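You operate a simulated robot arm through the tools that you are given. There is no shell and no other tool.

You run a simulated robot arm. Do the job below in one go: nothing can be reset, and whatever is moved stays where it is left.

TASK
Reseal the small carton with the blue strip and label it by the packing card.
Fine: peel the beige strip off and lay it on the bench; the flaps stay down and untorn.

The check looks at the end state, three seconds after you hand in, the way a careful person would. Anything else that was tipped, shoved, dropped, spilled or broken makes it a failure.

THE ROBOT
A 6-joint arm with a two-finger parallel gripper, fixed in place. Base frame: the origin is on the floor under the middle of its stand, x ahead of it, y to its left, z up; the work surface is at about z = 0.72. Readings come in m, rad, newtons and seconds.
It reaches about 1.347 m from its shoulder. Its first joint turns from -2.897 to 2.897 rad. Payload 3.91 kg.
The tool frame sits at the grasp point between the pads (the TCP): z along the fingers, y along the line on which they close. The tips reach 0.03 m beyond it. The gripper opens to 0.11 m. The fingers are 0.02 m wide and 0.01 m thick; the gripper's body (0.048 by 0.112 m) begins 0.055 m behind the TCP.
Orientation is that of the tool frame in the base frame, as [roll, pitch, yaw] about the fixed x, y, z axes, in that order (R = Rz(yaw) Ry(pitch) Rx(roll)). With the fingers straight down and closing along the base's y, the tool's x points along the base's -x, its y along +y and its z along -z.

THE INTERFACE
- The arm moves only by the tool move_arm. Its argument "targets" is text: rows parted by semicolons, each of 7 numbers parted by spaces: the finger opening in m, from 0 to 0.11, then the shift along the base's x, y, z in m, then the turn, a rotation vector about the base's x, y, z in rad. In form: jaw dx dy dz ax ay az; .... A call has 1 to 20 rows; each row shifts and turns the commanded pose from where the row before left it. Rows are played at 5 a second. More than 0.05 m and 0.15 rad between two rows, or a gripper value outside its range, and nothing of the call is played. Where a pose cannot be reached the arm comes as near as it can. A force on the tool above 40 N (or 10 N above the force at the start of the call, whichever is more), or a blocked arm, ends the call early, and 0.2 s more pass. Each finger travels about 0.108 m/s and halts on what it meets, pressing with about 20 N; the grip force reading is that of the motor and also rises with nothing between the fingers. The clock runs only during rows and for 0.2 s after the last one: add rows that do not move to give the fingers time. It gives the time, the measured TCP pose, the force on the tool (base axes), the opening and the grip force at its end, in the units of the frame above (readings bear some noise), with the torque about the TCP (base axes, N m) and any sound that the robot's microphone picked up.
- Cameras (640 x 400 px; columns grow to the right, rows downward): "scene" is fixed at [0.4016, -0.6491, 1.4704]; the picture's right is [0.67, -0.74, 0.00], its down [-0.50, -0.45, -0.74] and it looks along [0.55, 0.50, -0.67] (base axes); focal length 285 px, centre (320, 200). "wrist" rides on the gripper at [0.072, 0.017, -0.104] in the tool frame; the picture's right is [-0.23, 0.97, 0.00], its down [-0.76, -0.18, -0.62] and it looks along [-0.61, -0.14, 0.78] (tool axes); focal length 222 px, centre (320, 200). There is no depth. A picture from a camera that has moved, and an enlarged one, comes with that camera's place and axes in the base frame and with its lens.
- camera(camera): a new picture of that camera. No time passes.
- close_up(camera, box): a new picture of the part [left, top, right, bottom] of that camera's present view, enlarged. No time passes.
- job_done(): hands the job in; it is judged then, once.

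Places have to be worked out from the pictures, the camera data and where the tool is seen. Open the gripper and draw the arm clear of the work before you hand the job in, unless the task says otherwise.

The tools are called after "Emit:" by a JSON object that holds its "method" and its "body". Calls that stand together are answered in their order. move_arm: Moves the arm, as the interface text tells. Its arguments: {"type":"object","properties":{"targets":{"type":"string"}},"required":["targets"]} The other tools are called the same way: camera (camera) takes a picture; close_up (camera, box) takes an enlarged picture of a part of a camera's view; job_done () hands the job in.

At the start:

```text
t: 0.0
tool_pos: [0.6629, 0.123, 1.1654]
ee_rot: [3.141, 0.001, -3.141]
contact_force: [-0.5, 0.7, -0.1]
wrist_torque: [-0.04, -0.02, 0.01]
finger_gap: 0.1103
grip_force: 0.1
```

scene: 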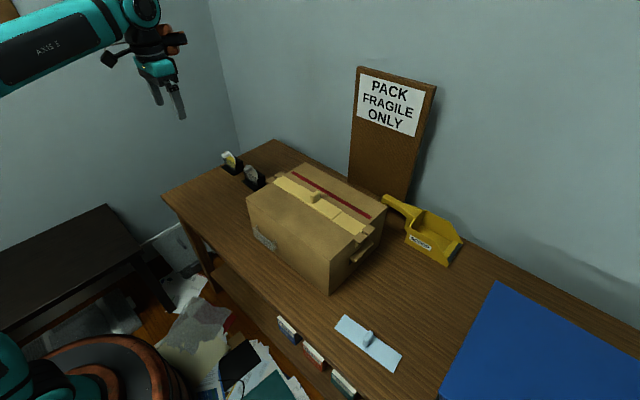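
wrist: 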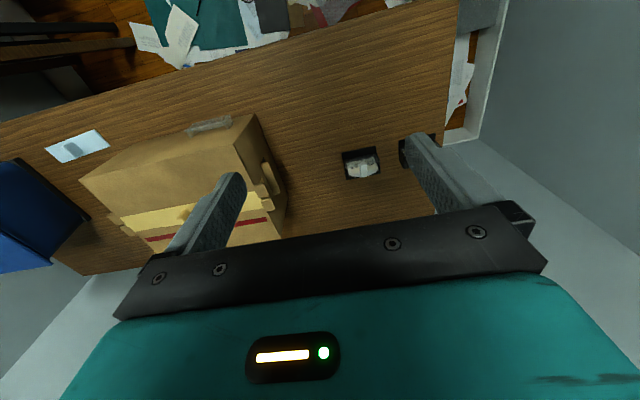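

I'll begin by looking closely at the scene: the carton with its beige strip, the blue strip on the bench, the card, and the small stands at the left.

Emit:
{"method": "close_up", "body": {"camera": "scene", "box": [230, 150, 400, 300]}}

Emit:
{"method": "close_up", "body": {"camera": "scene", "box": [200, 130, 290, 200]}}

Emit:
{"method": "close_up", "body": {"camera": "scene", "box": [260, 300, 420, 400]}}

Emit:
{"method": "close_up", "body": {"camera": "scene", "box": [340, 60, 480, 270]}}

Emit:
{"method": "close_up", "body": {"camera": "wrist", "box": [20, 90, 300, 270]}}

Emit:
{"method": "close_up", "body": {"camera": "wrist", "box": [320, 110, 460, 200]}}

```text
2.67 times, centred on (315, 225) of scene
camera zoom: at [0.4016, -0.6491, 1.4704], right [0.67, -0.74, 0.0], down [-0.5, -0.45, -0.74], along [0.55, 0.5, -0.67], focal length 759 px, centre (333, 133)
```

zoom: 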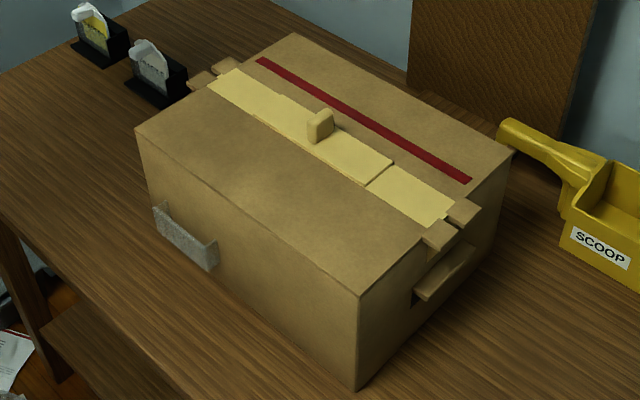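

```text
5.71 times, centred on (245, 165) of scene
camera zoom: at [0.4016, -0.6491, 1.4704], right [0.67, -0.74, 0.0], down [-0.5, -0.45, -0.74], along [0.55, 0.5, -0.67], focal length 1627 px, centre (749, 400)
```

zoom: 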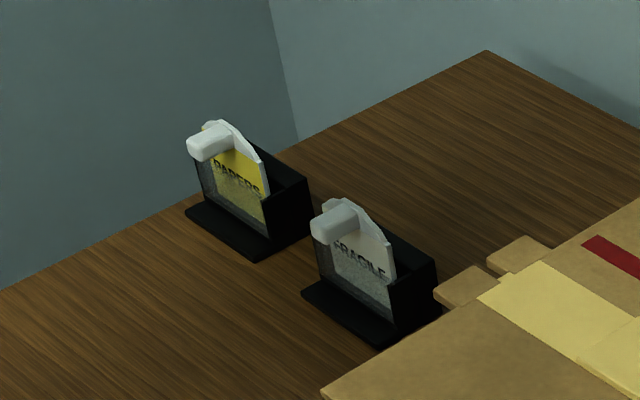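

```text
4.00 times, centred on (340, 350) of scene
camera zoom: at [0.4016, -0.6491, 1.4704], right [0.67, -0.74, 0.0], down [-0.5, -0.45, -0.74], along [0.55, 0.5, -0.67], focal length 1139 px, centre (240, -400)
```

zoom: 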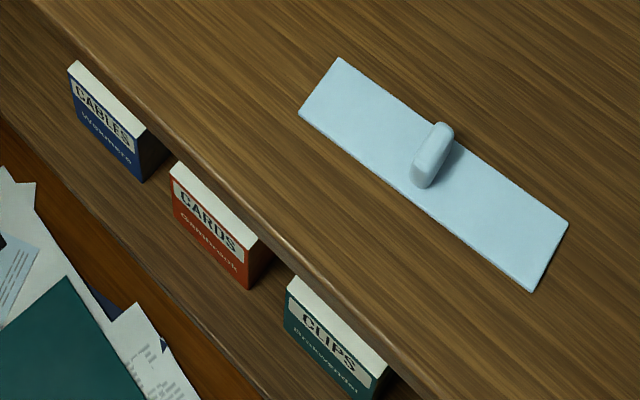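

```text
1.90 times, centred on (410, 165) of scene
camera zoom: at [0.4016, -0.6491, 1.4704], right [0.67, -0.74, 0.0], down [-0.5, -0.45, -0.74], along [0.55, 0.5, -0.67], focal length 542 px, centre (149, 267)
```

zoom: 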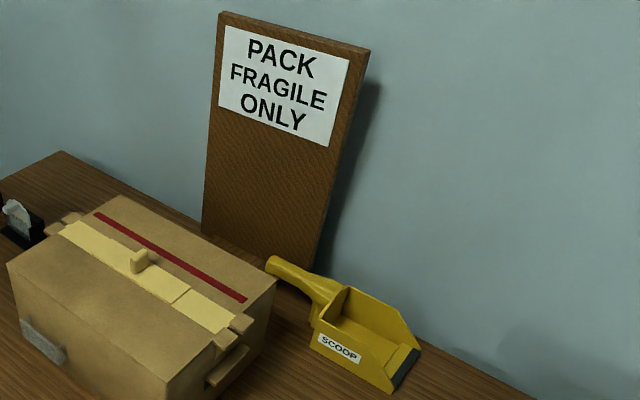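

```text
2.22 times, centred on (160, 180) of wrist
camera zoom: at [0.5906, 0.1397, 1.2676], right [0.23, 0.97, 0.0], down [0.76, -0.18, 0.62], along [0.61, -0.14, -0.78], focal length 494 px, centre (676, 244)
```

zoom: 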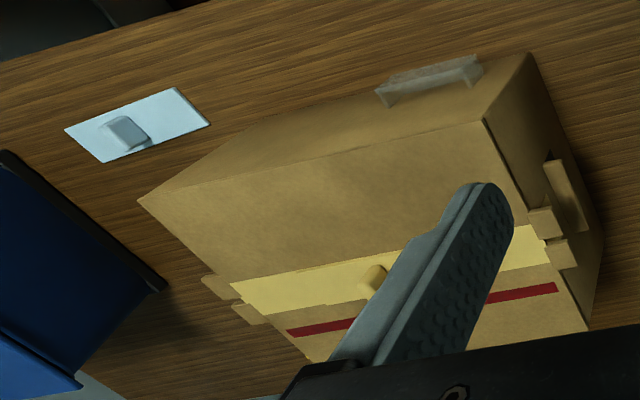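

```text
4.44 times, centred on (390, 155) of wrist
camera zoom: at [0.5906, 0.1397, 1.2676], right [0.23, 0.97, 0.0], down [0.76, -0.18, 0.62], along [0.61, -0.14, -0.78], focal length 987 px, centre (9, 400)
```

zoom: 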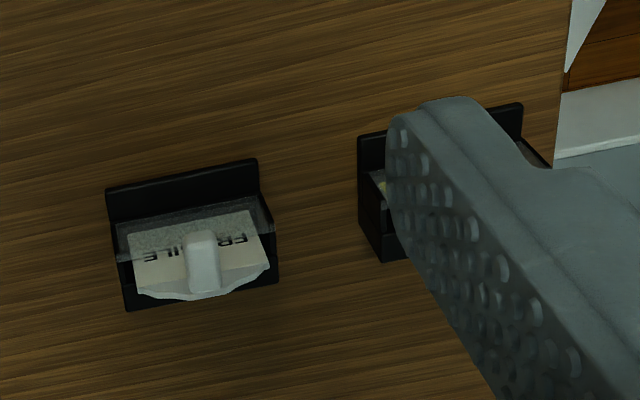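

The card reads "PACK FRAGILE ONLY", so the FRAGILE label goes in the pocket on the carton's front face. I put the carton at about x 0.73–0.99, y −0.38 to −0.04, with its top near z 0.887. The beige strip has a tab in the middle, and the blue strip lies at about (0.70, −0.54). I'll move the wrist camera over the carton top for a closer look.

Emit:
{"method": "move_arm", "body": {"targets": "0.11 0.005 -0.035 -0.01 0 0 0; 0.11 0.005 -0.035 -0.01 0 0 0; 0.11 0.005 -0.035 -0.01 0 0 0; 0.11 0.005 -0.035 -0.01 0 0 0; 0.11 0.005 -0.035 -0.01 0 0 0; 0.11 0.005 -0.035 -0.01 0 0 0; 0.11 0.005 -0.035 -0.01 0 0 0; 0.11 0.005 -0.035 -0.01 0 0 0; 0.11 0 0 0 0 0 0"}}

Emit:
{"method": "camera", "body": {"camera": "wrist"}}

Emit:
{"method": "camera", "body": {"camera": "scene"}}

```text
t: 2.0
tool_pos: [0.7021, -0.1573, 1.0847]
ee_rot: [3.141, 0.001, 3.14]
contact_force: [-0.6, -0.1, 0.2]
wrist_torque: [0.02, 0.01, 0.01]
finger_gap: 0.1102
grip_force: 0.1
```

```text
taken
camera wrist: at [0.6294, -0.1406, 1.1872], right [0.23, 0.97, 0.0], down [0.76, -0.18, 0.62], along [0.61, -0.14, -0.78], focal length 222 px, centre (320, 200)
```

wrist: 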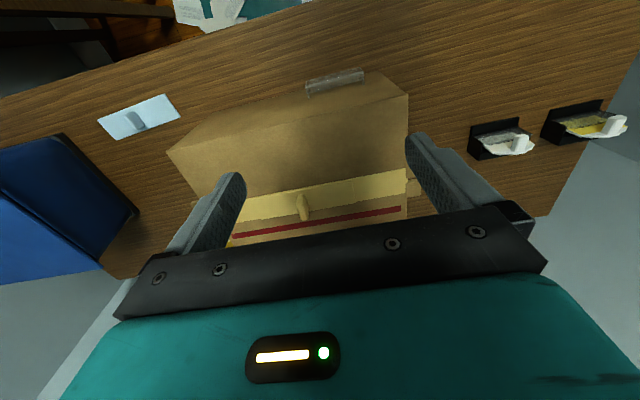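

```text
taken
```

scene: 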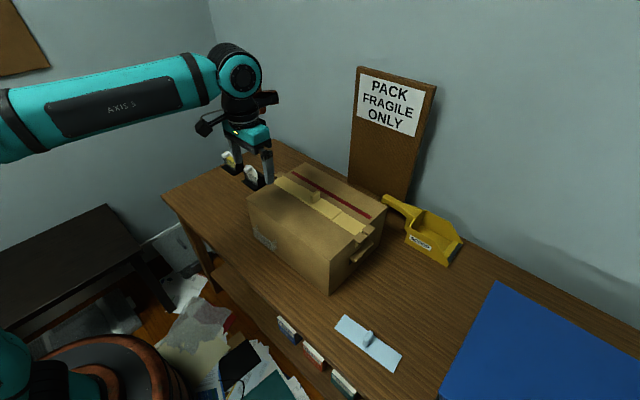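

Emit:
{"method": "close_up", "body": {"camera": "wrist", "box": [220, 160, 420, 260]}}

Emit:
{"method": "close_up", "body": {"camera": "wrist", "box": [290, 60, 390, 120]}}

Emit:
{"method": "close_up", "body": {"camera": "wrist", "box": [460, 90, 640, 170]}}

Emit:
{"method": "close_up", "body": {"camera": "wrist", "box": [90, 85, 190, 145]}}

Emit:
{"method": "close_up", "body": {"camera": "scene", "box": [260, 165, 390, 250]}}

```text
3.20 times, centred on (320, 210) of wrist
camera zoom: at [0.6294, -0.1406, 1.1872], right [0.23, 0.97, 0.0], down [0.76, -0.18, 0.62], along [0.61, -0.14, -0.78], focal length 711 px, centre (320, 168)
```

zoom: 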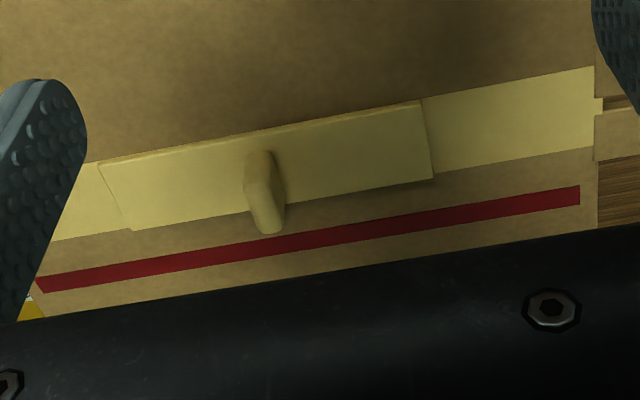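

```text
6.40 times, centred on (340, 90) of wrist
camera zoom: at [0.6294, -0.1406, 1.1872], right [0.23, 0.97, 0.0], down [0.76, -0.18, 0.62], along [0.61, -0.14, -0.78], focal length 1422 px, centre (192, 904)
```

zoom: 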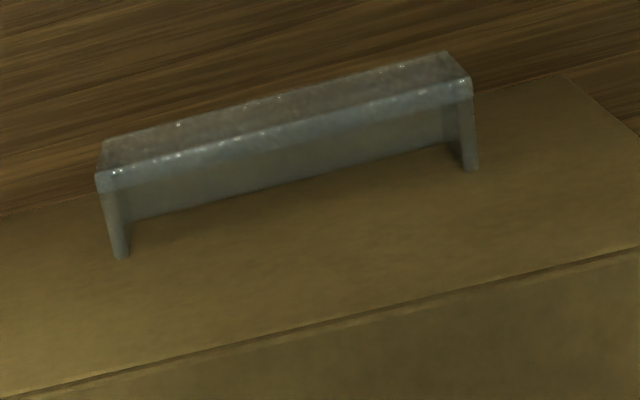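

```text
3.56 times, centred on (550, 130) of wrist
camera zoom: at [0.6294, -0.1406, 1.1872], right [0.23, 0.97, 0.0], down [0.76, -0.18, 0.62], along [0.61, -0.14, -0.78], focal length 790 px, centre (-498, 449)
```

zoom: 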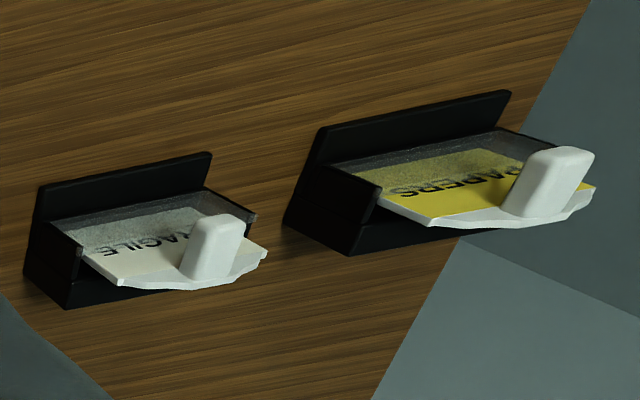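

```text
6.40 times, centred on (140, 115) of wrist
camera zoom: at [0.6294, -0.1406, 1.1872], right [0.23, 0.97, 0.0], down [0.76, -0.18, 0.62], along [0.61, -0.14, -0.78], focal length 1422 px, centre (1472, 744)
```

zoom: 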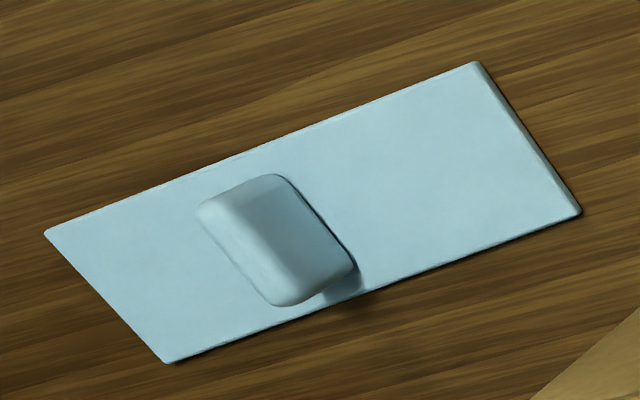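

```text
4.71 times, centred on (325, 208) of scene
camera zoom: at [0.4016, -0.6491, 1.4704], right [0.67, -0.74, 0.0], down [-0.5, -0.45, -0.74], along [0.55, 0.5, -0.67], focal length 1340 px, centre (296, 165)
```

zoom: 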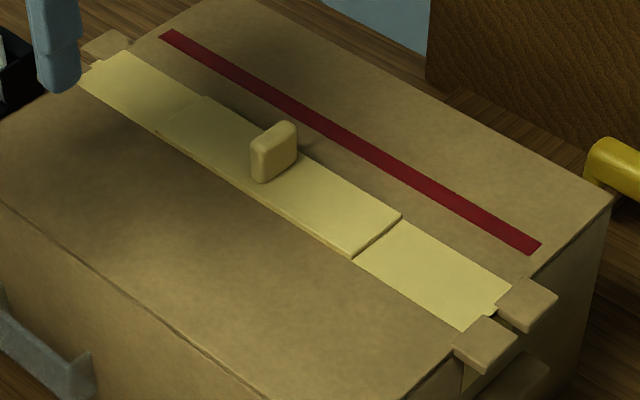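

The beige strip has an upright tab that is thin along y and about 3 cm wide along x. My scene-based and wrist-based positions differ by about 1 cm, so I'll zoom on the fingertips in the scene view to check the calibration.

Emit:
{"method": "close_up", "body": {"camera": "scene", "box": [190, 110, 310, 190]}}

Emit:
{"method": "close_up", "body": {"camera": "wrist", "box": [180, 110, 480, 250]}}

```text
5.00 times, centred on (250, 150) of scene
camera zoom: at [0.4016, -0.6491, 1.4704], right [0.67, -0.74, 0.0], down [-0.5, -0.45, -0.74], along [0.55, 0.5, -0.67], focal length 1424 px, centre (670, 450)
```

zoom: 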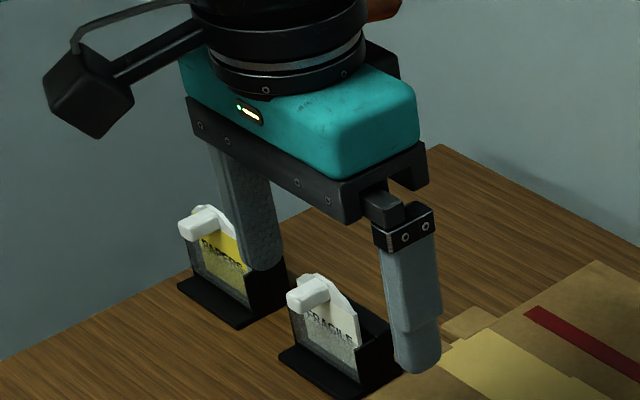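

```text
2.13 times, centred on (330, 180) of wrist
camera zoom: at [0.6294, -0.1406, 1.1872], right [0.23, 0.97, 0.0], down [0.76, -0.18, 0.62], along [0.61, -0.14, -0.78], focal length 474 px, centre (299, 243)
```

zoom: 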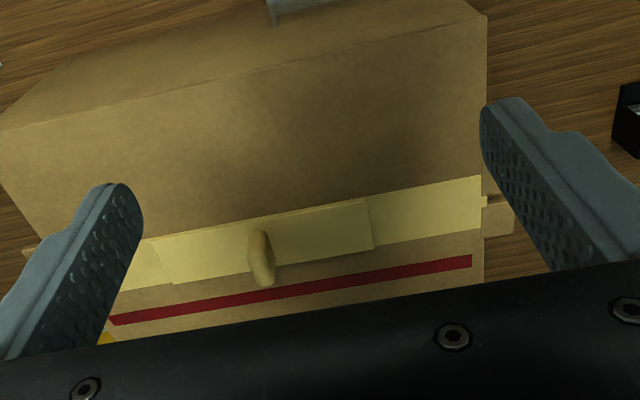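

The scene camera predicts the fingertips to within about 2 mm, so I'll trust it. The tab then sits near (0.864, −0.209) with its top near z 0.92. I'll move to hover above the tab with the fingers partly open and check again.

Emit:
{"method": "move_arm", "body": {"targets": "0.08 0.027 -0.009 -0.015 0 0 0; 0.08 0.027 -0.009 -0.015 0 0 0; 0.08 0.027 -0.009 -0.015 0 0 0; 0.08 0.027 -0.009 -0.015 0 0 0; 0.08 0.027 -0.009 -0.015 0 0 0; 0.08 0.027 -0.007 -0.020 0 0 0; 0.08 0 0 0 0 0 0; 0.08 0 0 0 0 0 0"}}

Emit:
{"method": "close_up", "body": {"camera": "scene", "box": [250, 110, 400, 230]}}

Emit:
{"method": "camera", "body": {"camera": "wrist"}}

```text
t: 3.8
tool_pos: [0.8651, -0.2103, 0.9904]
ee_rot: [-3.142, 0.002, -3.14]
contact_force: [-0.4, -0.3, -0.1]
wrist_torque: [-0.02, -0.04, 0.03]
finger_gap: 0.0797
grip_force: 0.1
```

```text
3.33 times, centred on (325, 170) of scene
camera zoom: at [0.4016, -0.6491, 1.4704], right [0.67, -0.74, 0.0], down [-0.5, -0.45, -0.74], along [0.55, 0.5, -0.67], focal length 949 px, centre (303, 300)
```

zoom: 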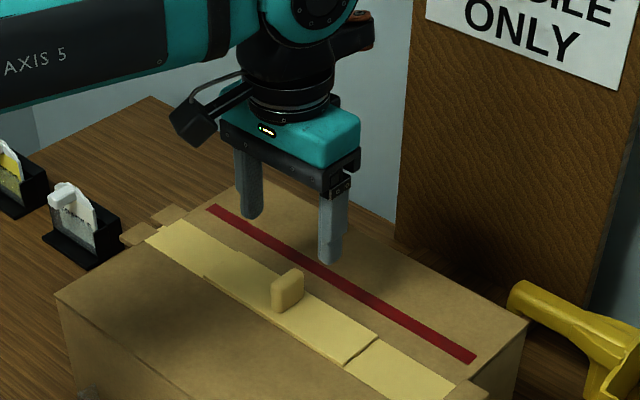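

```text
taken
camera wrist: at [0.7926, -0.1931, 1.0929], right [0.23, 0.97, 0.0], down [0.76, -0.18, 0.62], along [0.61, -0.14, -0.78], focal length 222 px, centre (320, 200)
```

wrist: 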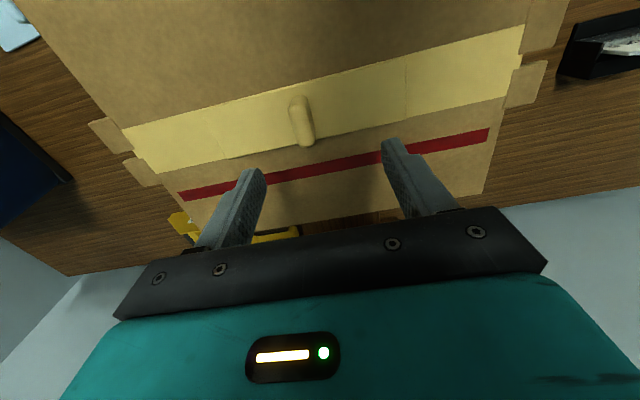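

The wrist and scene positions differ by a constant ~1.3 cm along the scene camera's line of sight, which suggests the carton top is higher than I assumed, nearer z 0.905. I'll zoom the wrist view to triangulate it properly.

Emit:
{"method": "close_up", "body": {"camera": "wrist", "box": [200, 60, 440, 210]}}

Emit:
{"method": "close_up", "body": {"camera": "scene", "box": [270, 165, 370, 228]}}

```text
2.67 times, centred on (320, 135) of wrist
camera zoom: at [0.7926, -0.1931, 1.0929], right [0.23, 0.97, 0.0], down [0.76, -0.18, 0.62], along [0.61, -0.14, -0.78], focal length 592 px, centre (320, 373)
```

zoom: 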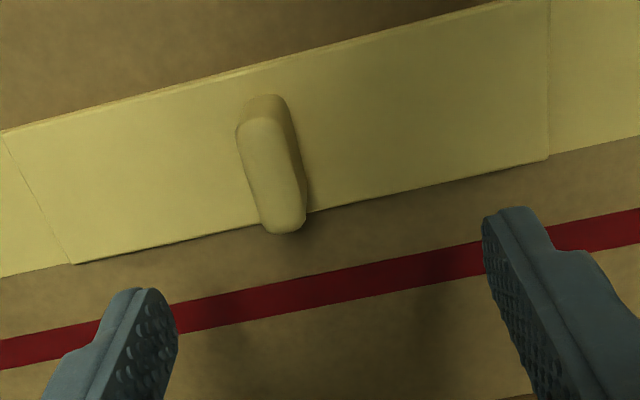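

```text
6.35 times, centred on (320, 196) of scene
camera zoom: at [0.4016, -0.6491, 1.4704], right [0.67, -0.74, 0.0], down [-0.5, -0.45, -0.74], along [0.55, 0.5, -0.67], focal length 1808 px, centre (320, 222)
```

zoom: 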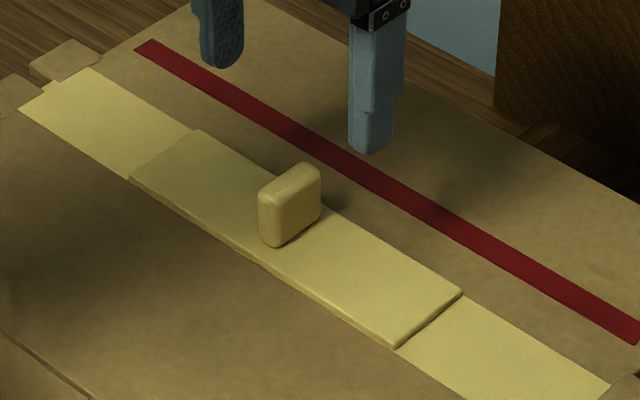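

Triangulating both views puts the strip top at z≈0.904, the tab top at z≈0.932, and the tab centre near (0.850, −0.220). I'll shift over that point and re-check alignment before going down.

Emit:
{"method": "move_arm", "body": {"targets": "0.06 -0.005 -0.0034 0 0 0 0; 0.06 -0.005 -0.0034 0 0 0 0; 0.06 -0.005 -0.0034 0 0 0 0; 0.06 0 0 -0.005 0 0 0; 0.06 0 0 0 0 0 0"}}

Emit:
{"method": "close_up", "body": {"camera": "wrist", "box": [200, 60, 440, 210]}}

Emit:
{"method": "close_up", "body": {"camera": "scene", "box": [270, 165, 370, 228]}}

```text
t: 5.0
tool_pos: [0.8493, -0.2197, 0.9853]
ee_rot: [-3.141, 0.0, -3.141]
contact_force: [0.0, 0.3, 0.4]
wrist_torque: [-0.01, -0.02, -0.02]
finger_gap: 0.0599
grip_force: 0.0
```

```text
2.67 times, centred on (320, 135) of wrist
camera zoom: at [0.7774, -0.2027, 1.0877], right [0.23, 0.97, 0.0], down [0.76, -0.18, 0.62], along [0.61, -0.14, -0.78], focal length 592 px, centre (320, 373)
```

zoom: 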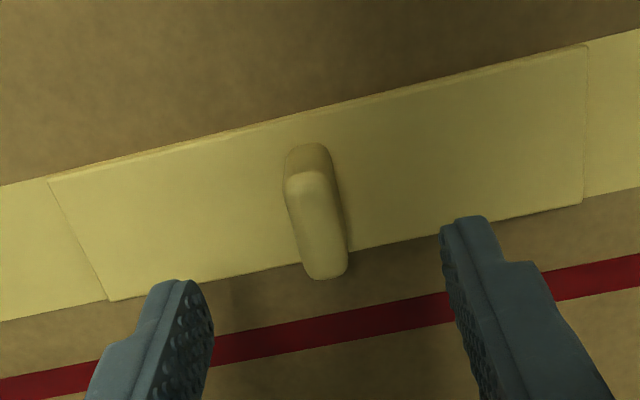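

```text
6.35 times, centred on (320, 196) of scene
camera zoom: at [0.4016, -0.6491, 1.4704], right [0.67, -0.74, 0.0], down [-0.5, -0.45, -0.74], along [0.55, 0.5, -0.67], focal length 1808 px, centre (320, 222)
```

zoom: 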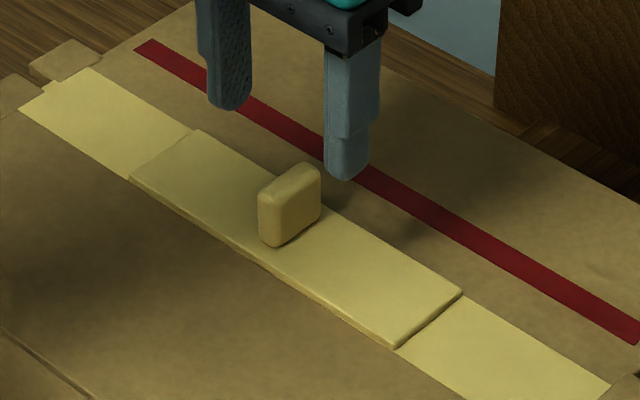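

The tab is now centred between the fingers in the wrist view. I'll lower them around the tab, keeping the tips just above the strip, and then check.

Emit:
{"method": "move_arm", "body": {"targets": "0.06 0 0 -0.01 0 0 0; 0.06 0 0 -0.01 0 0 0; 0.06 0 0 -0.01 0 0 0; 0.06 0 0 -0.005 0 0 0; 0.06 0 0 -0.005 0 0 0; 0.06 0 0 0 0 0 0"}}

Emit:
{"method": "close_up", "body": {"camera": "wrist", "box": [200, 80, 440, 230]}}

Emit:
{"method": "close_up", "body": {"camera": "scene", "box": [270, 165, 370, 228]}}

```text
t: 6.4
tool_pos: [0.8498, -0.22, 0.9446]
ee_rot: [-3.141, 0.001, -3.141]
contact_force: [-0.9, -0.6, 0.1]
wrist_torque: [0.03, -0.02, -0.01]
finger_gap: 0.0602
grip_force: 0.2
```

```text
2.67 times, centred on (320, 155) of wrist
camera zoom: at [0.7774, -0.2029, 1.0477], right [0.23, 0.97, 0.0], down [0.76, -0.18, 0.62], along [0.61, -0.14, -0.78], focal length 592 px, centre (320, 320)
```

zoom: 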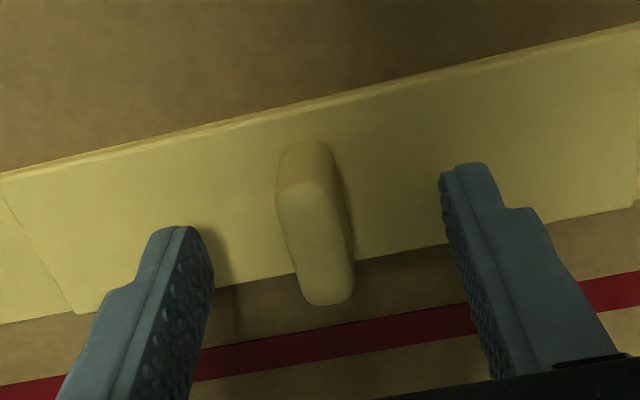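

```text
6.35 times, centred on (320, 196) of scene
camera zoom: at [0.4016, -0.6491, 1.4704], right [0.67, -0.74, 0.0], down [-0.5, -0.45, -0.74], along [0.55, 0.5, -0.67], focal length 1808 px, centre (320, 222)
```

zoom: 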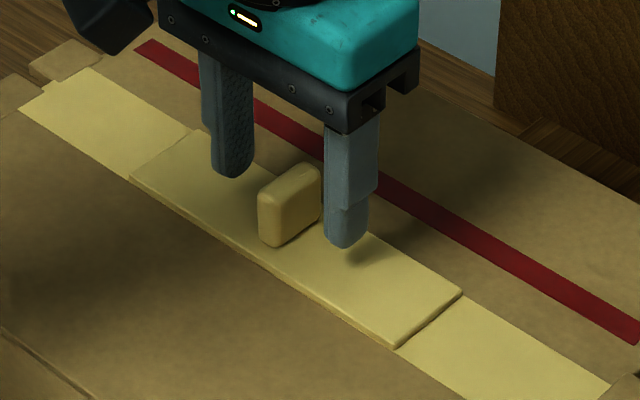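

Alignment looks right in both views, with the tips about 1 cm above the strip. I'll lower 4 mm more and close on the tab.

Emit:
{"method": "move_arm", "body": {"targets": "0.06 0 0 -0.004 0 0 0; 0.045 0 0 0 0 0 0; 0.03 0 0 0 0 0 0; 0.02 0 0 0 0 0 0; 0.01 0 0 0 0 0 0; 0.005 0 0 0 0 0 0; 0.0 0 0 0 0 0 0; 0.0 0 0 0 0 0 0"}}

Emit:
{"method": "close_up", "body": {"camera": "wrist", "box": [200, 80, 440, 230]}}

Emit:
{"method": "close_up", "body": {"camera": "scene", "box": [270, 165, 370, 228]}}

```text
t: 8.2
tool_pos: [0.8504, -0.2199, 0.9418]
ee_rot: [3.141, 0.003, -3.141]
contact_force: [0.3, -0.2, 0.5]
wrist_torque: [-0.01, 0.01, 0.02]
finger_gap: 0.0127
grip_force: 19.5
```

```text
2.67 times, centred on (320, 155) of wrist
camera zoom: at [0.7776, -0.2027, 1.0437], right [0.23, 0.97, 0.0], down [0.76, -0.18, 0.62], along [0.61, -0.14, -0.78], focal length 592 px, centre (320, 320)
```

zoom: 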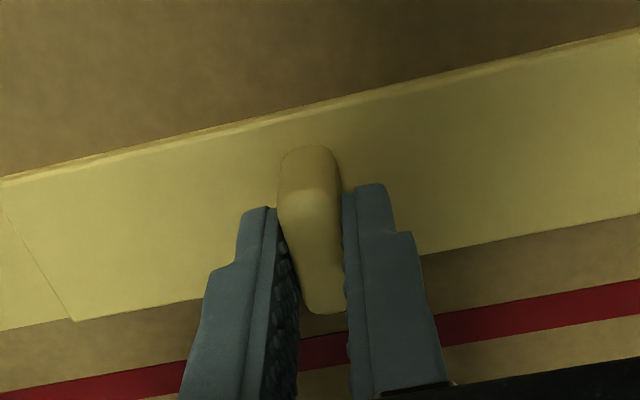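

```text
6.35 times, centred on (320, 196) of scene
camera zoom: at [0.4016, -0.6491, 1.4704], right [0.67, -0.74, 0.0], down [-0.5, -0.45, -0.74], along [0.55, 0.5, -0.67], focal length 1808 px, centre (320, 222)
```

zoom: 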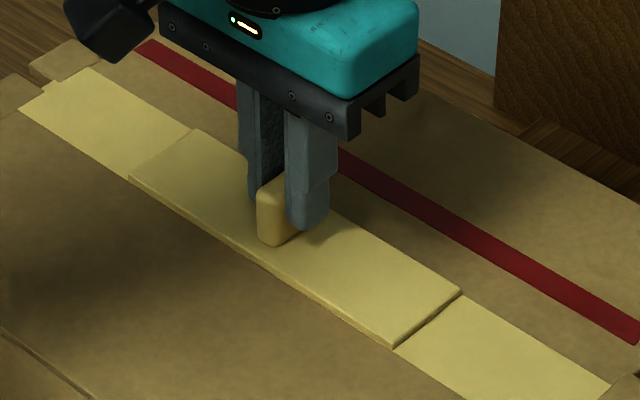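

I have the tab: gap 12.7 mm, grip force 19.5 N. I'll start a slow peel by tilting so the +y end of the strip lifts first, pivoting about its −y end, and I'll watch the forces.

Emit:
{"method": "move_arm", "body": {"targets": "0 0 -0.0004 0.0008 0.01 0 0; 0 0 -0.0004 0.0008 0.01 0 0; 0 0 -0.0004 0.0008 0.01 0 0; 0 0 0 0 0 0 0"}}

Emit:
{"method": "close_up", "body": {"camera": "scene", "box": [270, 165, 370, 228]}}

Emit:
{"method": "close_up", "body": {"camera": "wrist", "box": [200, 80, 440, 230]}}

```text
t: 9.2
tool_pos: [0.8506, -0.2209, 0.9439]
ee_rot: [3.109, -0.001, 3.142]
contact_force: [0.1, 0.7, -0.5]
wrist_torque: [-0.05, 0.04, 0.03]
finger_gap: 0.013
grip_force: 20.1
```

```text
6.35 times, centred on (320, 196) of scene
camera zoom: at [0.4016, -0.6491, 1.4704], right [0.67, -0.74, 0.0], down [-0.5, -0.45, -0.74], along [0.55, 0.5, -0.67], focal length 1808 px, centre (320, 222)
```

zoom: 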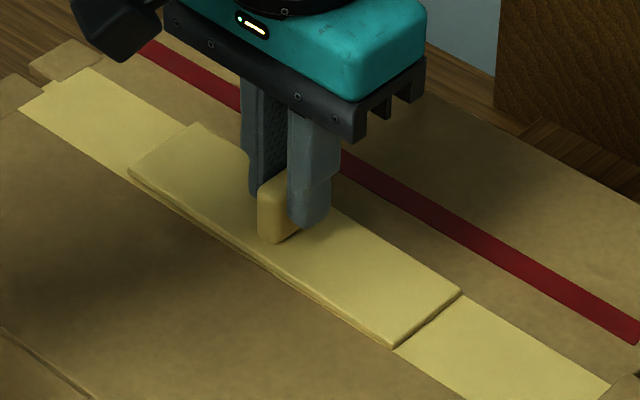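

```text
2.67 times, centred on (320, 155) of wrist
camera zoom: at [0.7775, -0.2072, 1.0464], right [0.23, 0.97, 0.03], down [0.76, -0.2, 0.62], along [0.61, -0.12, -0.79], focal length 592 px, centre (320, 320)
```

zoom: 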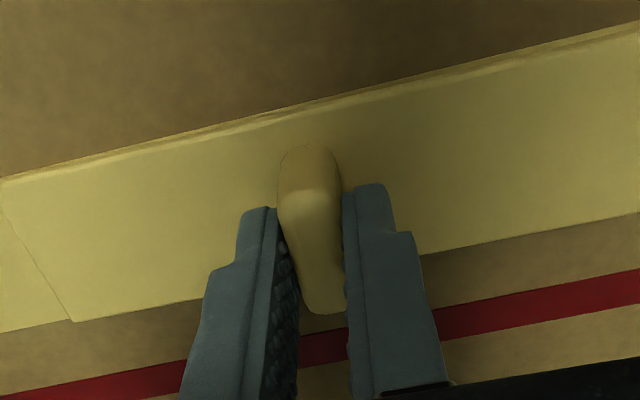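

The +y end is lifting with almost no force, and the flaps haven't moved. I'll continue the slow tilt.

Emit:
{"method": "move_arm", "body": {"targets": "0 0 -0.0004 0.0008 0.01 0 0; 0 0 -0.0004 0.0008 0.01 0 0; 0 0 -0.0004 0.0008 0.01 0 0; 0 0 -0.0004 0.0008 0.01 0 0; 0 0 -0.0004 0.0008 0.01 0 0; 0 0 -0.0004 0.0008 0.01 0 0; 0 0 -0.0004 0.0008 0.01 0 0; 0 0 -0.0004 0.0008 0.01 0 0; 0 0 0 0 0 0 0"}}

Emit:
{"method": "close_up", "body": {"camera": "scene", "box": [240, 155, 400, 255]}}

Emit:
{"method": "close_up", "body": {"camera": "wrist", "box": [160, 60, 480, 230]}}

```text
t: 11.2
tool_pos: [0.8509, -0.2239, 0.9494]
ee_rot: [3.032, -0.001, 3.139]
contact_force: [-0.3, -0.3, -5.6]
wrist_torque: [-0.26, 0.0, 0.0]
finger_gap: 0.0131
grip_force: 20.1
```

```text
4.00 times, centred on (320, 205) of scene
camera zoom: at [0.4016, -0.6491, 1.4704], right [0.67, -0.74, 0.0], down [-0.5, -0.45, -0.74], along [0.55, 0.5, -0.67], focal length 1139 px, centre (320, 180)
```

zoom: 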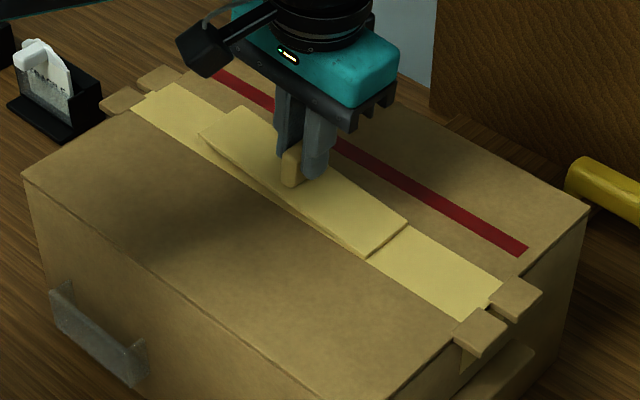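

```text
2.00 times, centred on (320, 145) of wrist
camera zoom: at [0.7775, -0.2185, 1.0531], right [0.23, 0.97, 0.11], down [0.76, -0.25, 0.6], along [0.61, -0.05, -0.79], focal length 444 px, centre (320, 310)
```

zoom: 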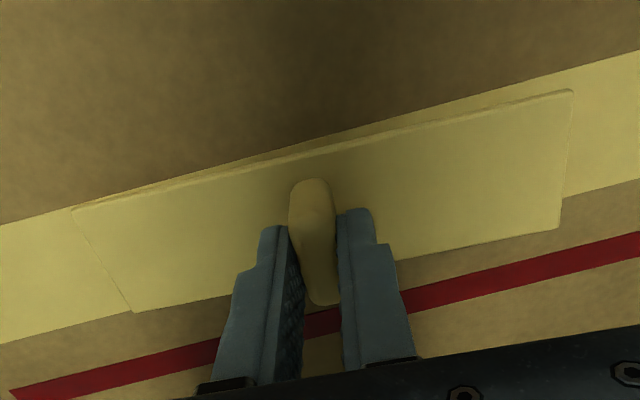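

The force is now −5.6 N in z, which is the adhesive pulling back, with torque −0.26 N·m. The flaps still lie flat. I'll continue in small steps.

Emit:
{"method": "move_arm", "body": {"targets": "0 0 -0.0005 0.0008 0.01 0 0; 0 0 -0.0005 0.0008 0.01 0 0; 0 0 -0.0005 0.0008 0.01 0 0; 0 0 -0.0005 0.0008 0.01 0 0; 0 0 -0.0005 0.0008 0.01 0 0; 0 0 0 0 0 0 0"}}

Emit:
{"method": "close_up", "body": {"camera": "scene", "box": [240, 155, 400, 255]}}

```text
t: 12.6
tool_pos: [0.8496, -0.2254, 0.9539]
ee_rot: [2.982, 0.002, 3.141]
contact_force: [0.4, -0.3, -6.6]
wrist_torque: [-0.22, -0.03, -0.02]
finger_gap: 0.013
grip_force: 19.9
```

```text
4.00 times, centred on (320, 205) of scene
camera zoom: at [0.4016, -0.6491, 1.4704], right [0.67, -0.74, 0.0], down [-0.5, -0.45, -0.74], along [0.55, 0.5, -0.67], focal length 1139 px, centre (320, 180)
```

zoom: 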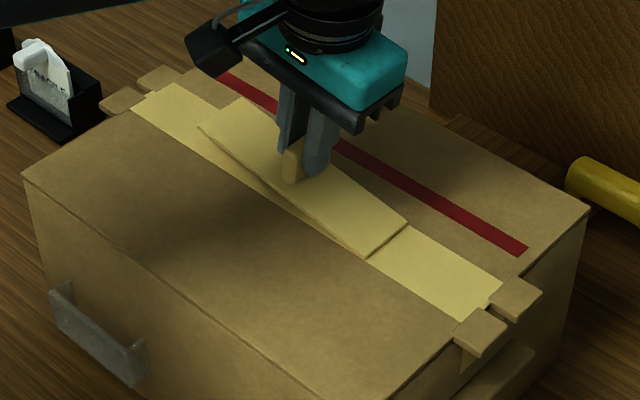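

The strip is tilted about 0.16 rad and the pull is steady at ~6.6 N with the flaps flat. I'll keep going.

Emit:
{"method": "move_arm", "body": {"targets": "0 0 -0.0005 0.0008 0.01 0 0; 0 0 -0.0005 0.0008 0.01 0 0; 0 0 -0.0005 0.0008 0.01 0 0; 0 0 -0.0005 0.0008 0.01 0 0; 0 0 -0.0005 0.0008 0.01 0 0; 0 0 -0.0005 0.0008 0.01 0 0; 0 0 -0.0005 0.0008 0.01 0 0; 0 0 -0.0005 0.0008 0.01 0 0; 0 0 0 0 0 0 0"}}

Emit:
{"method": "close_up", "body": {"camera": "scene", "box": [240, 155, 400, 255]}}

```text
t: 14.6
tool_pos: [0.8504, -0.2307, 0.9607]
ee_rot: [2.903, 0.002, 3.141]
contact_force: [-0.7, -0.7, -0.9]
wrist_torque: [-0.02, -0.01, 0.03]
finger_gap: 0.0128
grip_force: 19.9
```

```text
4.00 times, centred on (320, 205) of scene
camera zoom: at [0.4016, -0.6491, 1.4704], right [0.67, -0.74, 0.0], down [-0.5, -0.45, -0.74], along [0.55, 0.5, -0.67], focal length 1139 px, centre (320, 180)
```

zoom: 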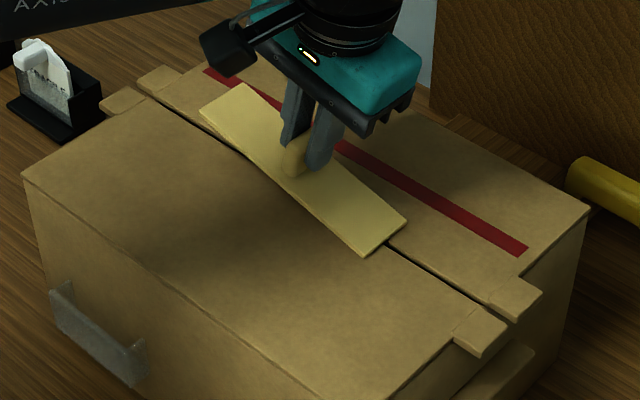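

The strip has let go: force is near zero, the seam is visible, and both flaps are flat. I'll lift it straight up and level it.

Emit:
{"method": "move_arm", "body": {"targets": "0 0 0 0.003 0 0 0; 0 0 0 0.005 0 0 0; 0 0 0 0.01 0 0 0; 0 0 0 0.01 0 0 0; 0 0 0 0.02 0 0 0; 0 0 0 0.02 0 0 0; 0 0 0 0.02 -0.04 0 0; 0 0 0 0.02 -0.04 0 0; 0 0 0 0.02 -0.04 0 0; 0 0 0 0.02 -0.04 0 0; 0 0 0 0 -0.04 0 0; 0 0 0 0 -0.04 0 0; 0 0 0 0 0 0 0"}}

Emit:
{"method": "camera", "body": {"camera": "scene"}}

Emit:
{"method": "camera", "body": {"camera": "wrist"}}

```text
t: 17.4
tool_pos: [0.8501, -0.2299, 1.1082]
ee_rot: [-3.14, 0.0, -3.141]
contact_force: [0.2, 0.9, -0.2]
wrist_torque: [-0.02, -0.02, 0.05]
finger_gap: 0.013
grip_force: 19.7
```

```text
taken
```

scene: 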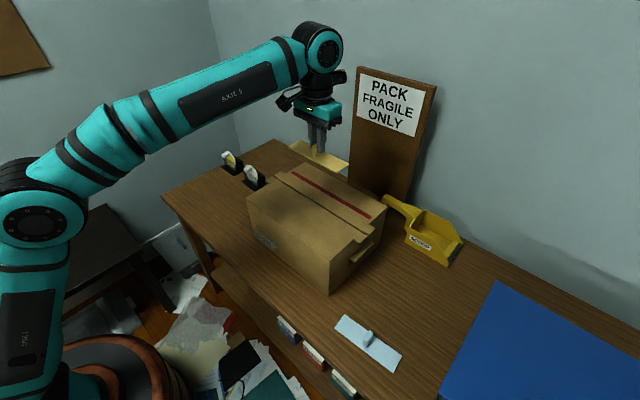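

```text
taken
camera wrist: at [0.7772, -0.2135, 1.2108], right [0.23, 0.97, 0.0], down [0.76, -0.18, 0.62], along [0.61, -0.14, -0.78], focal length 222 px, centre (320, 200)
```

wrist: 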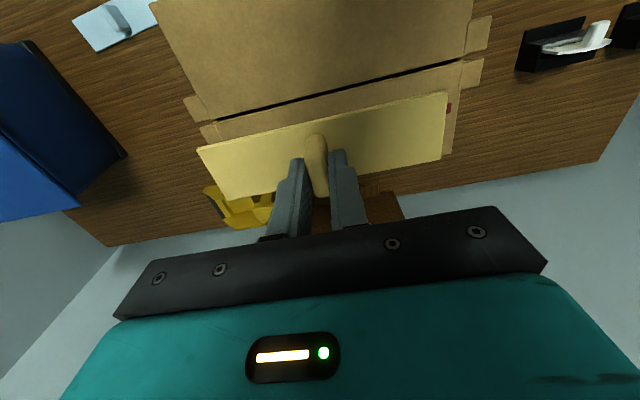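

The beige strip is off and level in the gripper, and the carton is intact. I'll carry it to the free bench area left of the carton, around (0.73, 0.10), and start lowering.

Emit:
{"method": "move_arm", "body": {"targets": "0 -0.012 0.033 0 0 0 0; 0 -0.012 0.033 0 0 0 0; 0 -0.012 0.033 0 0 0 0; 0 -0.012 0.033 0 0 0 0; 0 -0.012 0.033 0 0 0 0; 0 -0.012 0.033 0 0 0 0; 0 -0.012 0.033 0 0 0 0; 0 -0.012 0.033 0 0 0 0; 0 -0.012 0.033 0 0 0 0; 0 -0.012 0.033 0 0 0 0; 0 0 0 -0.025 0 0 0; 0 0 0 -0.03 0 0 0; 0 0 0 -0.03 0 0 0; 0 0 0 -0.03 0 0 0; 0 0 0 -0.03 0 0 0; 0 0 0 -0.03 0 0 0; 0 0 0 -0.03 0 0 0; 0 0 0 -0.03 0 0 0; 0 0 0 -0.02 0 0 0; 0 0 0 0 0 0 0"}}

Emit:
{"method": "camera", "body": {"camera": "scene"}}

Emit:
{"method": "camera", "body": {"camera": "wrist"}}

```text
t: 21.6
tool_pos: [0.7304, 0.0996, 0.853]
ee_rot: [3.141, 0.003, 3.141]
contact_force: [-0.9, -0.2, -0.7]
wrist_torque: [0.01, -0.02, 0.0]
finger_gap: 0.0131
grip_force: 19.9
```

```text
taken
```

scene: 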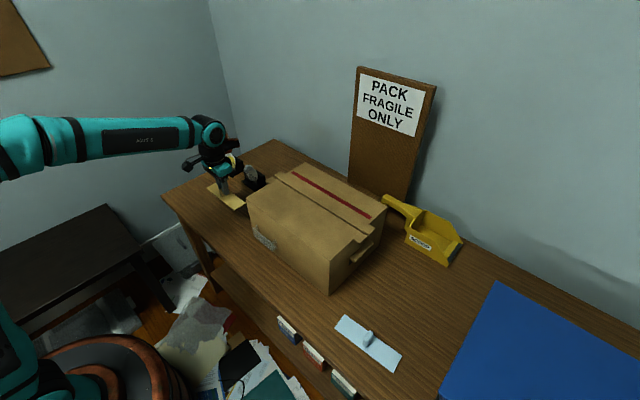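

```text
taken
camera wrist: at [0.6579, 0.1168, 0.9559], right [0.23, 0.97, 0.0], down [0.76, -0.18, 0.62], along [0.61, -0.14, -0.78], focal length 222 px, centre (320, 200)
```

wrist: 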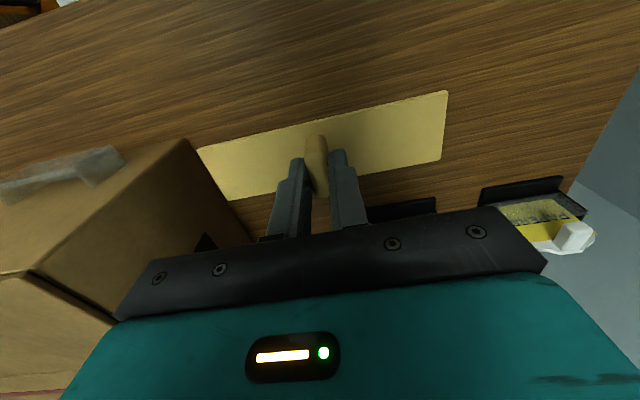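

The strip is level over clear bench, away from the carton and the holders. I'll lower in stages and watch for contact.

Emit:
{"method": "move_arm", "body": {"targets": "0 0 0 -0.02 0 0 0; 0 0 0 -0.02 0 0 0; 0 0 0 -0.01 0 0 0; 0 0 0 -0.008 0 0 0; 0 0 0 -0.004 0 0 0; 0 0 0 0 0 0 0"}}

Emit:
{"method": "close_up", "body": {"camera": "scene", "box": [180, 140, 300, 220]}}

Emit:
{"method": "camera", "body": {"camera": "wrist"}}

```text
t: 23.0
tool_pos: [0.7306, 0.0987, 0.7909]
ee_rot: [-3.14, 0.0, -3.141]
contact_force: [-0.7, -0.5, -0.2]
wrist_torque: [0.0, 0.03, 0.02]
finger_gap: 0.0127
grip_force: 19.2
```

```text
5.00 times, centred on (240, 180) of scene
camera zoom: at [0.4016, -0.6491, 1.4704], right [0.67, -0.74, 0.0], down [-0.5, -0.45, -0.74], along [0.55, 0.5, -0.67], focal length 1424 px, centre (720, 300)
```

zoom: 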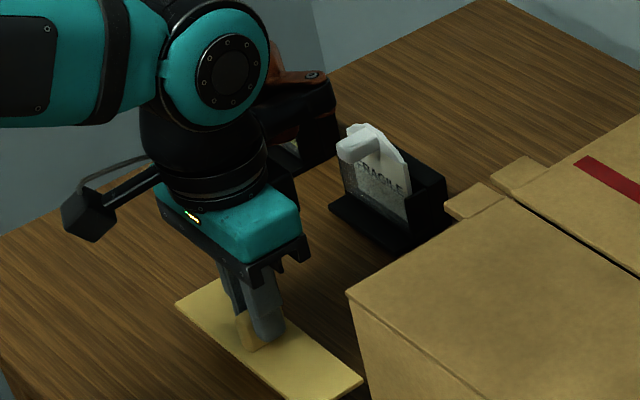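

```text
taken
camera wrist: at [0.6577, 0.1167, 0.8936], right [0.23, 0.97, 0.0], down [0.76, -0.18, 0.62], along [0.61, -0.14, -0.78], focal length 222 px, centre (320, 200)
```

wrist: 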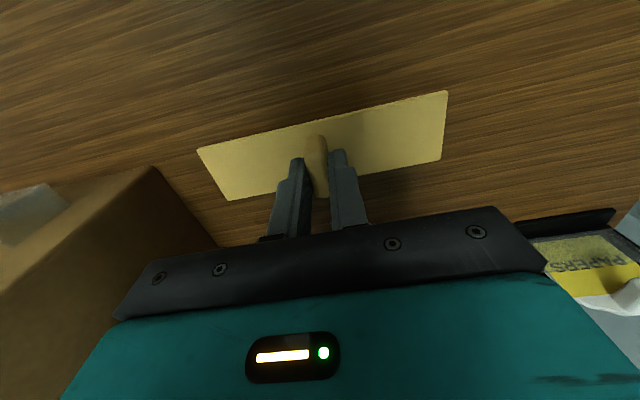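

There's no contact yet at TCP z 0.791. I'll continue down in small steps.

Emit:
{"method": "move_arm", "body": {"targets": "0 0 0 -0.003 0 0 0; 0 0 0 -0.003 0 0 0; 0 0 0 -0.003 0 0 0; 0 0 0 0 0 0 0"}}

Emit:
{"method": "close_up", "body": {"camera": "scene", "box": [200, 170, 280, 220]}}

```text
t: 24.0
tool_pos: [0.7302, 0.0995, 0.7817]
ee_rot: [-3.141, 0.003, 3.141]
contact_force: [-0.2, 0.5, -0.2]
wrist_torque: [0.05, 0.01, -0.01]
finger_gap: 0.0132
grip_force: 19.7
```

```text
8.00 times, centred on (240, 195) of scene
camera zoom: at [0.4016, -0.6491, 1.4704], right [0.67, -0.74, 0.0], down [-0.5, -0.45, -0.74], along [0.55, 0.5, -0.67], focal length 2278 px, centre (960, 240)
```

zoom: 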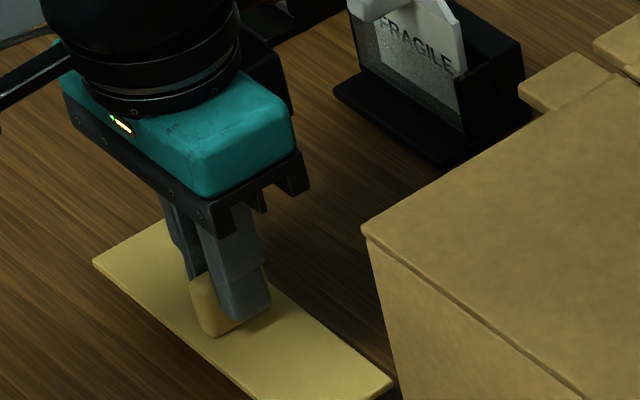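

Emit:
{"method": "move_arm", "body": {"targets": "0 0 0 -0.003 0 0 0; 0 0 0 -0.003 0 0 0; 0 0 0 0 0 0 0"}}

Emit:
{"method": "close_up", "body": {"camera": "wrist", "box": [180, 70, 460, 245]}}

```text
t: 24.8
tool_pos: [0.7305, 0.0993, 0.7773]
ee_rot: [-3.141, 0.001, -3.14]
contact_force: [-0.6, -0.3, -0.8]
wrist_torque: [0.03, 0.0, -0.02]
finger_gap: 0.0132
grip_force: 20.0
```

```text
2.29 times, centred on (320, 158) of wrist
camera zoom: at [0.6577, 0.1166, 0.879], right [0.23, 0.97, 0.0], down [0.76, -0.18, 0.62], along [0.61, -0.14, -0.78], focal length 508 px, centre (320, 297)
```

zoom: 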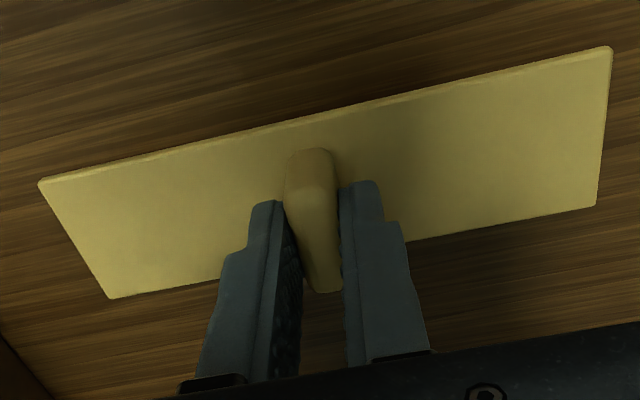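

No contact yet, so the bench is lower than 0.736. I'll continue downward.

Emit:
{"method": "move_arm", "body": {"targets": "0 0 0 -0.003 0 0 0; 0 0 0 -0.003 0 0 0; 0 0 0 0 0 0 0"}}

Emit:
{"method": "close_up", "body": {"camera": "scene", "box": [200, 170, 280, 220]}}

```text
t: 25.6
tool_pos: [0.7306, 0.0988, 0.7707]
ee_rot: [3.141, -0.001, 3.14]
contact_force: [0.4, 0.6, -0.4]
wrist_torque: [0.0, -0.02, -0.01]
finger_gap: 0.0127
grip_force: 19.9
```

```text
8.00 times, centred on (240, 195) of scene
camera zoom: at [0.4016, -0.6491, 1.4704], right [0.67, -0.74, 0.0], down [-0.5, -0.45, -0.74], along [0.55, 0.5, -0.67], focal length 2278 px, centre (960, 240)
```

zoom: 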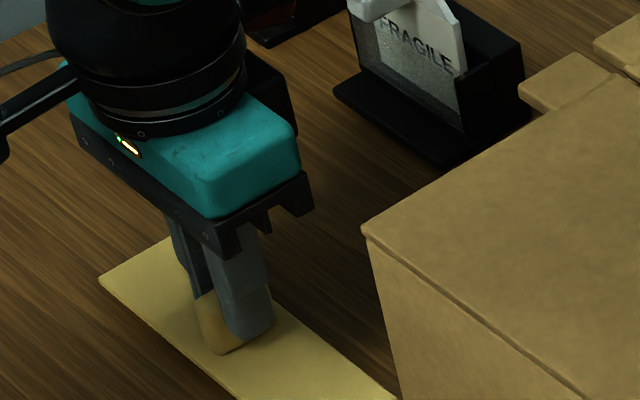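

Emit:
{"method": "move_arm", "body": {"targets": "0 0 0 -0.003 0 0 0; 0 0 0 -0.002 0 0 0; 0 0 0 0 0 0 0"}}

```text
t: 26.4
tool_pos: [0.7305, 0.0989, 0.765]
ee_rot: [-3.141, 0.0, 3.141]
contact_force: [-0.3, 0.7, 2.6]
wrist_torque: [0.04, 0.09, -0.02]
finger_gap: 0.013
grip_force: 20.0
```

Contact: +2.6 N at TCP z 0.765, so the strip bottom is about 4.5 cm below the TCP. I'll settle it 1 mm more and open the fingers.

Emit:
{"method": "move_arm", "body": {"targets": "0 0 0 -0.001 0 0 0; 0.013 0 0 0 0 0 0; 0.02 0 0 0 0 0 0; 0.035 0 0 0 0 0 0; 0.05 0 0 0 0 0 0; 0.06 0 0 0 0 0 0; 0.06 0 0 0 0 0 0"}}

Emit:
{"method": "close_up", "body": {"camera": "wrist", "box": [180, 70, 460, 245]}}

Emit:
{"method": "close_up", "body": {"camera": "scene", "box": [190, 160, 300, 228]}}

```text
t: 28.0
tool_pos: [0.7303, 0.0994, 0.7647]
ee_rot: [3.14, 0.001, -3.141]
contact_force: [-0.3, -0.6, -0.4]
wrist_torque: [0.0, 0.03, 0.03]
finger_gap: 0.06
grip_force: 0.1
```

```text
2.29 times, centred on (320, 158) of wrist
camera zoom: at [0.6576, 0.1166, 0.8668], right [0.23, 0.97, 0.0], down [0.76, -0.18, 0.62], along [0.61, -0.14, -0.78], focal length 508 px, centre (320, 297)
```

zoom: 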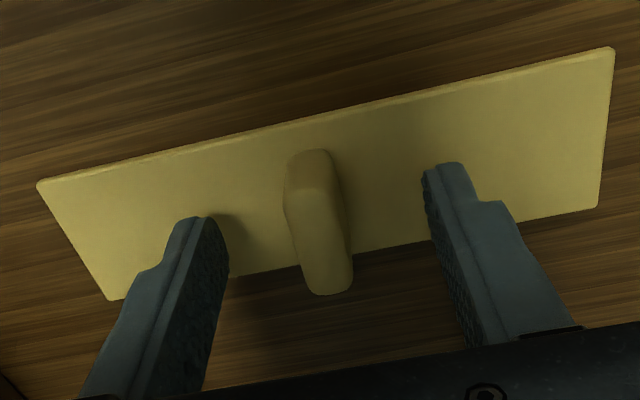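

```text
5.82 times, centred on (245, 194) of scene
camera zoom: at [0.4016, -0.6491, 1.4704], right [0.67, -0.74, 0.0], down [-0.5, -0.45, -0.74], along [0.55, 0.5, -0.67], focal length 1657 px, centre (756, 235)
```

zoom: 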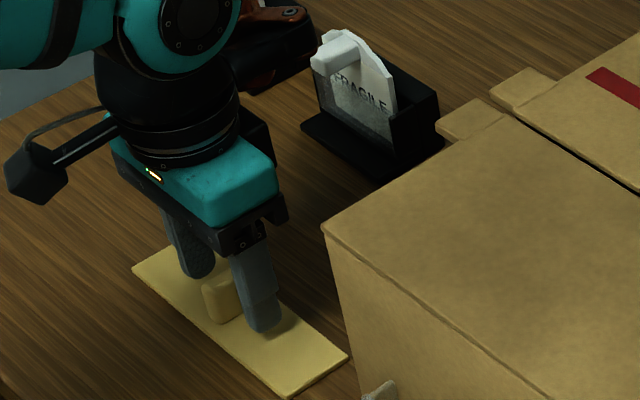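

The beige strip is flat on the bench and released. I'll rise and travel over to the blue strip, which I now estimate at centre ≈ (0.695, −0.542), turned about +0.08 rad from the y axis.

Emit:
{"method": "move_arm", "body": {"targets": "0.06 0 0 0.01 0 0 0; 0.06 0 0 0.02 0 0 0; 0.06 0 0 0.03 0 0 0; 0.06 0 0 0.04 0 0 0; 0.06 0 0 0.04 0 0 0; 0.06 0 0 0.04 0 0 0; 0.06 0 0 0.04 0 0 0; 0.06 0 0 0.04 0 0 0; 0.06 -0.004 -0.035 0 0 0 0; 0.06 -0.004 -0.035 0 0 0 0; 0.06 -0.004 -0.035 0 0 0 0; 0.06 -0.004 -0.035 0 0 0 0; 0.06 -0.004 -0.035 0 0 0 0; 0.06 -0.004 -0.035 0 0 0 0; 0.06 -0.004 -0.035 0 0 0 0; 0.06 -0.004 -0.035 0 0 0 0; 0.06 -0.003 -0.035 0 0 0 0; 0.06 0 -0.035 0 0 0 0; 0.06 0 0 0 0 0 0"}}

Emit:
{"method": "camera", "body": {"camera": "scene"}}

```text
t: 32.0
tool_pos: [0.6967, -0.2519, 1.0239]
ee_rot: [3.14, 0.001, 3.141]
contact_force: [-1.2, 0.2, -0.4]
wrist_torque: [-0.05, 0.01, 0.03]
finger_gap: 0.0602
grip_force: 0.1
```

```text
taken
```

scene: 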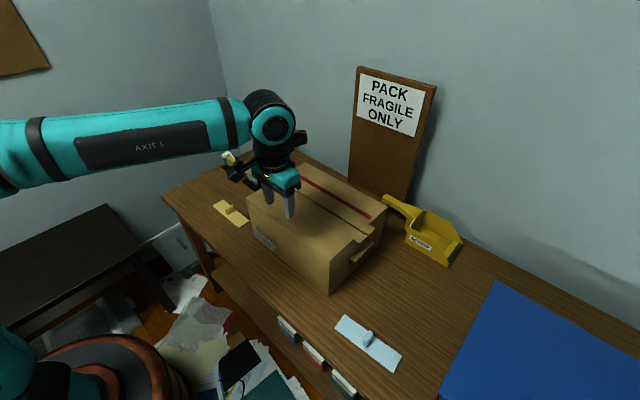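

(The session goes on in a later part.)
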